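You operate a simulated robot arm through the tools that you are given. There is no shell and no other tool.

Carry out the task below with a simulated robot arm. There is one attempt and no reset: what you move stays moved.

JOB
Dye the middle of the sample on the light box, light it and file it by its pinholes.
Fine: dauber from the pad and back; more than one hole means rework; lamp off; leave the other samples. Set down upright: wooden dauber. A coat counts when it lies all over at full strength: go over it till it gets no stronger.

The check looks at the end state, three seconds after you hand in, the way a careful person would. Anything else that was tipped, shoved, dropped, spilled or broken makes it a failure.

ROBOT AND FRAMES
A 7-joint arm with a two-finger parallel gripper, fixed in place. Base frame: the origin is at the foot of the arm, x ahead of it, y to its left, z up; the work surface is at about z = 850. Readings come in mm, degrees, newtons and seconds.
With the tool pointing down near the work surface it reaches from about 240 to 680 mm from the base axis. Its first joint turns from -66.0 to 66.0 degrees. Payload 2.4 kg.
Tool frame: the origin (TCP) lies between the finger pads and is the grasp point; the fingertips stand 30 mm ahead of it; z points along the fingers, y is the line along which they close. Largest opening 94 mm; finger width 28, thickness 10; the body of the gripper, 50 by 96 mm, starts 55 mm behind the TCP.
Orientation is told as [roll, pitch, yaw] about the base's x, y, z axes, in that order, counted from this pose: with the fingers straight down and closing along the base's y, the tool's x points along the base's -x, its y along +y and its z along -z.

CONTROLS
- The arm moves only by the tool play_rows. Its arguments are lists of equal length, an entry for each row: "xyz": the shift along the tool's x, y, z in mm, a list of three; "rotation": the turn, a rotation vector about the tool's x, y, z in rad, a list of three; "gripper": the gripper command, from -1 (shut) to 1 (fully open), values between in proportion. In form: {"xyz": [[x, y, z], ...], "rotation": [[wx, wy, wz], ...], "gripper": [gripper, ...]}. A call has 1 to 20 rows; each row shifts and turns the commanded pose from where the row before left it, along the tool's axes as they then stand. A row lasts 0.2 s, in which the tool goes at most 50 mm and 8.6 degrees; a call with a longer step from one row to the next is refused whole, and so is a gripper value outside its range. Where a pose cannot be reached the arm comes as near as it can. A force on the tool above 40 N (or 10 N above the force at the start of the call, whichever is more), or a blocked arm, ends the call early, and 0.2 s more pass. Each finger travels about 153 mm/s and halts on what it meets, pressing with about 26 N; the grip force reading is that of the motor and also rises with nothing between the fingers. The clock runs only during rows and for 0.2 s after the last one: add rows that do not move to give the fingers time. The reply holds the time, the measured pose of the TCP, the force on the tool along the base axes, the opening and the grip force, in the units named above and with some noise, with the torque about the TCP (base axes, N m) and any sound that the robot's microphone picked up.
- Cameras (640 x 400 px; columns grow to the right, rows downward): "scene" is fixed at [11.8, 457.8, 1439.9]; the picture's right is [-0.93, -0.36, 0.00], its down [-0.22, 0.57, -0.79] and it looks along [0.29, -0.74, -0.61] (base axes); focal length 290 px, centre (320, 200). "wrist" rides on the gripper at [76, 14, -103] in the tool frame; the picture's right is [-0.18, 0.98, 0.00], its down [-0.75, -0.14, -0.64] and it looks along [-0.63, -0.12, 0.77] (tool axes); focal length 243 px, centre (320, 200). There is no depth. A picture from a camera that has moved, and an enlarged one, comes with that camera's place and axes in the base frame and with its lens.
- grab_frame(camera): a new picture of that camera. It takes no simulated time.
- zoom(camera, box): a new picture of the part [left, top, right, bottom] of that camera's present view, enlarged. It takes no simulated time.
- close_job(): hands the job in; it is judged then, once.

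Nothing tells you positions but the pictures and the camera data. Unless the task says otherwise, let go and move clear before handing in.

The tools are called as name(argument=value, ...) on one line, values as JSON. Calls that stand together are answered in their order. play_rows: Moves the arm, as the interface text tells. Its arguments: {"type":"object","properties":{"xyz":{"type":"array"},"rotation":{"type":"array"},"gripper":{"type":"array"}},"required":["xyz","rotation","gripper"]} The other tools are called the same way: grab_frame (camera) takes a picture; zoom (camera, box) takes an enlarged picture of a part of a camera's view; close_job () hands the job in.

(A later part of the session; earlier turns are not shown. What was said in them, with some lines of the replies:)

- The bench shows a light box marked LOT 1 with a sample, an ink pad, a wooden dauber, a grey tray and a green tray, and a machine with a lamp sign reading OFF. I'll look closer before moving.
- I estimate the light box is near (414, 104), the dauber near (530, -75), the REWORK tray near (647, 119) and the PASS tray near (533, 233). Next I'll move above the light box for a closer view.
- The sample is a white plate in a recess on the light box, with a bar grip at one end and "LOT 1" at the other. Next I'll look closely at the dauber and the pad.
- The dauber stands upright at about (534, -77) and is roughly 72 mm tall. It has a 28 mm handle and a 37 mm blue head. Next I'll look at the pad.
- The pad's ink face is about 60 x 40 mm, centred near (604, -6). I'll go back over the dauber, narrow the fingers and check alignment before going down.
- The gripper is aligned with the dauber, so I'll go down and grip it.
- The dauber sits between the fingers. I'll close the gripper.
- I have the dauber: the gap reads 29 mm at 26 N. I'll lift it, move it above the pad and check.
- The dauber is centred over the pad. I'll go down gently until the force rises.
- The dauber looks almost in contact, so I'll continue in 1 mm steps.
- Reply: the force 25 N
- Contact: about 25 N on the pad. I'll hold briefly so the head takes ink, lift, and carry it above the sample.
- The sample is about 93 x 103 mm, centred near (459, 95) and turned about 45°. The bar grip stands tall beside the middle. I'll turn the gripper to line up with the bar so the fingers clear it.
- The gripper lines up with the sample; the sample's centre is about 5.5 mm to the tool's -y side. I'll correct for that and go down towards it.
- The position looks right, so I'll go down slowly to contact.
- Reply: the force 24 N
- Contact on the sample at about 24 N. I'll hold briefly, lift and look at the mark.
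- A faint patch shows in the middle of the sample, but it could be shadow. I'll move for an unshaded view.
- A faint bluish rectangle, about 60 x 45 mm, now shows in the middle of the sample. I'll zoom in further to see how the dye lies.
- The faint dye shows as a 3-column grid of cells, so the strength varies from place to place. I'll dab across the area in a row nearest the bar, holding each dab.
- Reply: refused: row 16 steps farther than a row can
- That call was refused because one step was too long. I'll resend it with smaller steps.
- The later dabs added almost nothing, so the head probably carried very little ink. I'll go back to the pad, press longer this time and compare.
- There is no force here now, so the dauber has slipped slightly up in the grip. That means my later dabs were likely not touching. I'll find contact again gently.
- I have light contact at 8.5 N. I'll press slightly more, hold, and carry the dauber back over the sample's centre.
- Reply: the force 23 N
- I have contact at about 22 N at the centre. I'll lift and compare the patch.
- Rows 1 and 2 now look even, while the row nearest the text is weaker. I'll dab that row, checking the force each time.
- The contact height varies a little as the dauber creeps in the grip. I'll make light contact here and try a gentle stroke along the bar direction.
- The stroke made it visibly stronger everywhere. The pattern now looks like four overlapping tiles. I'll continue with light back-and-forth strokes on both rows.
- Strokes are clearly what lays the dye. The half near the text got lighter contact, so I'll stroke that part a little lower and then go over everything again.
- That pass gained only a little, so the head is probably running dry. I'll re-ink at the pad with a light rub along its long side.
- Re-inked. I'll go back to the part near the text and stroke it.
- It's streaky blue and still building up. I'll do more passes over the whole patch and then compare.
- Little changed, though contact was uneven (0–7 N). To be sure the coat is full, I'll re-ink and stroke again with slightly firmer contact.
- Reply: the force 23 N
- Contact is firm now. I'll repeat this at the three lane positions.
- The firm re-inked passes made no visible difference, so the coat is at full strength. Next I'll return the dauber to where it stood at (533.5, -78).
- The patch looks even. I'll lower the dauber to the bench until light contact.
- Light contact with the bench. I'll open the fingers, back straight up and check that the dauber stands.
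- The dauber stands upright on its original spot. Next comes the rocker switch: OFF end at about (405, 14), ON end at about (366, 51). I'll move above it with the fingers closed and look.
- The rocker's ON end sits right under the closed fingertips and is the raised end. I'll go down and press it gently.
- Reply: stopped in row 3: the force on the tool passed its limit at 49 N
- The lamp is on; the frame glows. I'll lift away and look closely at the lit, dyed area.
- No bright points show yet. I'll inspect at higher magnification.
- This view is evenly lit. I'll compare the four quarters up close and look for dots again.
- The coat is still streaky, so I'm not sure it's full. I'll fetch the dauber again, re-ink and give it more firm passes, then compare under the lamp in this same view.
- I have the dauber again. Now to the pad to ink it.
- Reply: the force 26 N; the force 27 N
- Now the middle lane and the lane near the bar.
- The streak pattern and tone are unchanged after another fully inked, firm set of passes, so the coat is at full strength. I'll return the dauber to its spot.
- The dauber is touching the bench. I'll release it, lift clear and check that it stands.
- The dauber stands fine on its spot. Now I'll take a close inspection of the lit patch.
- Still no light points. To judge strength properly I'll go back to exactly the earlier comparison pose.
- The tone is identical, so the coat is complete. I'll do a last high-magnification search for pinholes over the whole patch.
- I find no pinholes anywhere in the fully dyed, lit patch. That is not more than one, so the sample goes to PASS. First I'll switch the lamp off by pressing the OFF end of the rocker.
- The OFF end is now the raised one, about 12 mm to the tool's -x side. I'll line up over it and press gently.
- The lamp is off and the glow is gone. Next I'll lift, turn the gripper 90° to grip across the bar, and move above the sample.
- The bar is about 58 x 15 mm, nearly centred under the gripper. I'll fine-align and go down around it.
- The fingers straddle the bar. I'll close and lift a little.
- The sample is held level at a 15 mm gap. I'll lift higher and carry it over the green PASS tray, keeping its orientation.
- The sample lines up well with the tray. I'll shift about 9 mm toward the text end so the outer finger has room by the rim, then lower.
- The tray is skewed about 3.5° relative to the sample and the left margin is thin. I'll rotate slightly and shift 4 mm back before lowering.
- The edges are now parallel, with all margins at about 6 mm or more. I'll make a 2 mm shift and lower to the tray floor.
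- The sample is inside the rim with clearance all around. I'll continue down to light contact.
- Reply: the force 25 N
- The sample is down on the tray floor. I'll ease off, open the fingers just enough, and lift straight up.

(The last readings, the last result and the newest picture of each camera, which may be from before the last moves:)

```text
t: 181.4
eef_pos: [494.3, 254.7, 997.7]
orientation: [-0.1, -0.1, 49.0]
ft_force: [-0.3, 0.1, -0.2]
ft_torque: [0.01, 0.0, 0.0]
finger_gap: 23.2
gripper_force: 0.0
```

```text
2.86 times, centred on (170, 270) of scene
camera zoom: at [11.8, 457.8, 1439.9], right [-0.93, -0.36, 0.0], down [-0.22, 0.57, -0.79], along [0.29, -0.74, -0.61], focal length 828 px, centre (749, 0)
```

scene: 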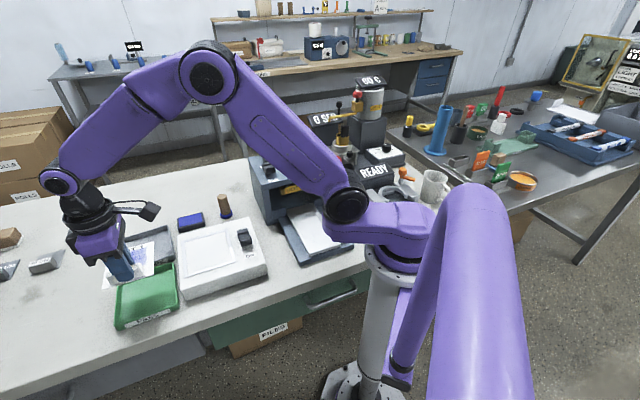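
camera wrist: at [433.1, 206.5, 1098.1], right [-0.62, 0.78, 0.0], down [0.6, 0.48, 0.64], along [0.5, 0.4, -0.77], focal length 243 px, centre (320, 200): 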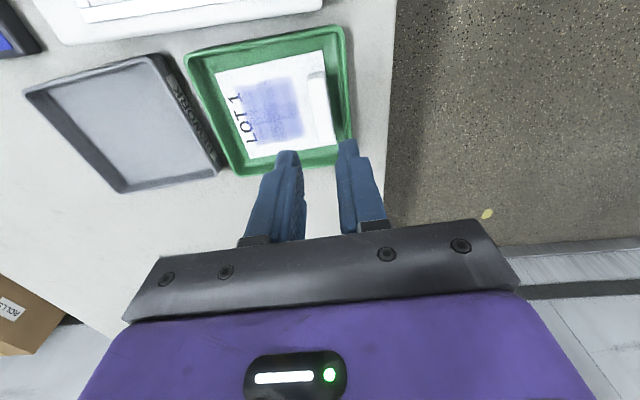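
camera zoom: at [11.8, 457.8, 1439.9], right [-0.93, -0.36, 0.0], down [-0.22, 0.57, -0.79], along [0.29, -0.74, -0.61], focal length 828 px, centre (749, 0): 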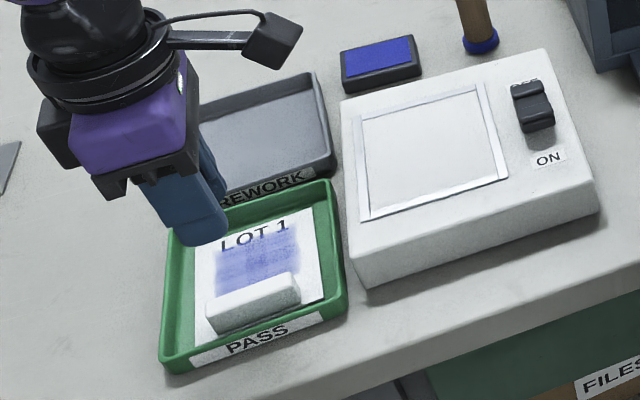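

The sample lies flat in the PASS tray. I'll rise clear and check the whole scene and the coat once more.

play_rows(xyz=[[-10, 0, -40], [-10, 0, -40], [-10, 0, -40], [0, 0, 0]], rotation=[[0, 0, 0], [0, 0, 0], [0, 0, 0], [0, 0, 0]], gripper=[-0.5, -0.5, -0.5, -0.5])

zoom(camera="wrist", box=[190, 0, 366, 110])

zoom(camera="scene", box=[90, 170, 290, 340])

zoom(camera="scene", box=[135, 270, 183, 300])

grab_frame(camera="scene")

```text
t: 182.4
eef_pos: [515.4, 279.6, 1117.8]
orientation: [-0.1, 0.1, 48.9]
ft_force: [-0.1, -0.3, 0.1]
ft_torque: [-0.04, 0.01, -0.05]
finger_gap: 23.4
gripper_force: 0.1
```

```text
3.64 times, centred on (278, 55) of wrist
camera zoom: at [452.6, 231.0, 1218.8], right [-0.62, 0.78, 0.0], down [0.6, 0.48, 0.64], along [0.5, 0.4, -0.77], focal length 882 px, centre (473, 727)
```

zoom: 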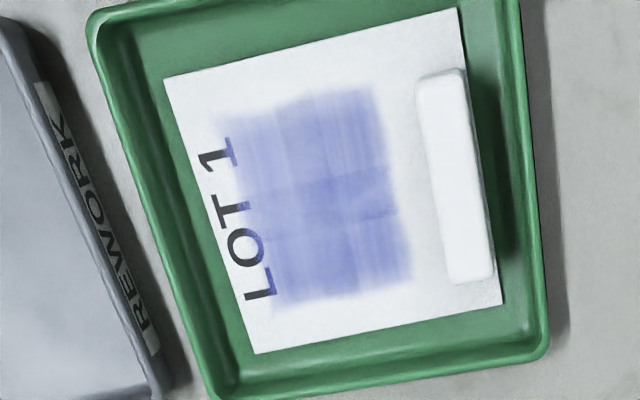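

```text
2.35 times, centred on (190, 255) of scene
camera zoom: at [11.8, 457.8, 1439.9], right [-0.93, -0.36, 0.0], down [-0.22, 0.57, -0.79], along [0.29, -0.74, -0.61], focal length 682 px, centre (626, 71)
```

zoom: 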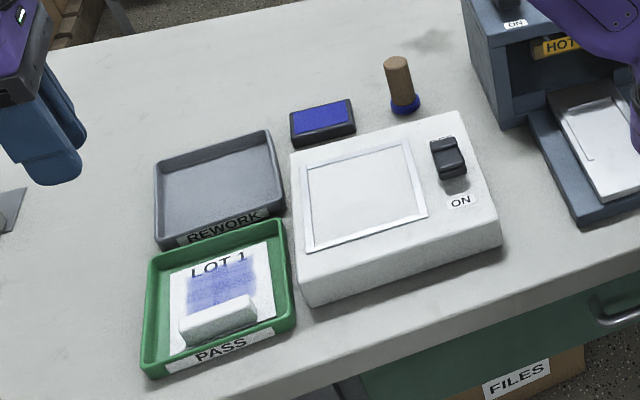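

```text
13.33 times, centred on (159, 285) of scene
camera zoom: at [11.8, 457.8, 1439.9], right [-0.93, -0.36, 0.0], down [-0.22, 0.57, -0.79], along [0.29, -0.74, -0.61], focal length 3864 px, centre (2467, -933)
```

zoom: 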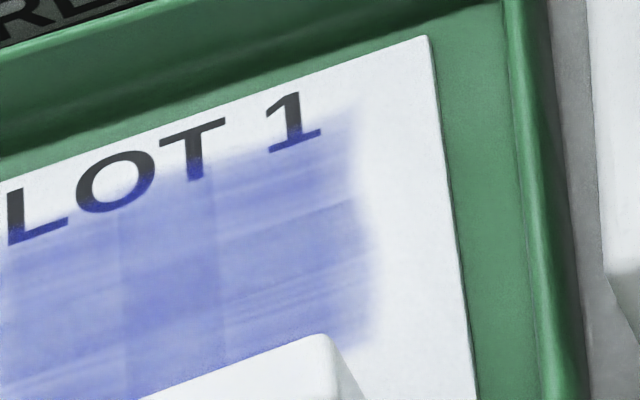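

```text
taken
```

scene: 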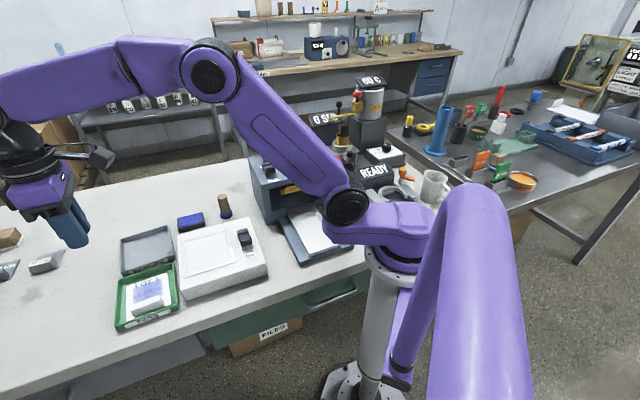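

The LOT 1 sample lies flat in the PASS tray, the lamp is off, and the dauber stands upright by the pad. Nothing else on the bench has moved and the arm is clear, so I'm handing in.

close_job()

```text
The job is handed in.
```

The LOT 1 sample is dyed and in the green PASS tray, and the job is handed in. I found no pinholes, and only more than one would have meant rework.

- **Dye:** I stroked the middle of the sample with an inked dauber, re-inking several times. By the last inked round it got no stronger. The finished coat is still a translucent, slightly streaky blue. I took that as full strength because further passes didn't change it.
- **Pinholes:** With the lamp on, I checked the whole dyed patch at up to 16x magnification and saw no points of light. I repeated that check after the final coat.
- **Lamp:** It was switched on for the check and is off again.
- **Dauber:** It stands upright, back in its original spot beside the pad.
- **Other samples:** I didn't touch them.

When I pressed the lamp switch on, the force briefly reached 49 N, above the 40 N limit, and that move stopped early. The switch worked normally afterwards.
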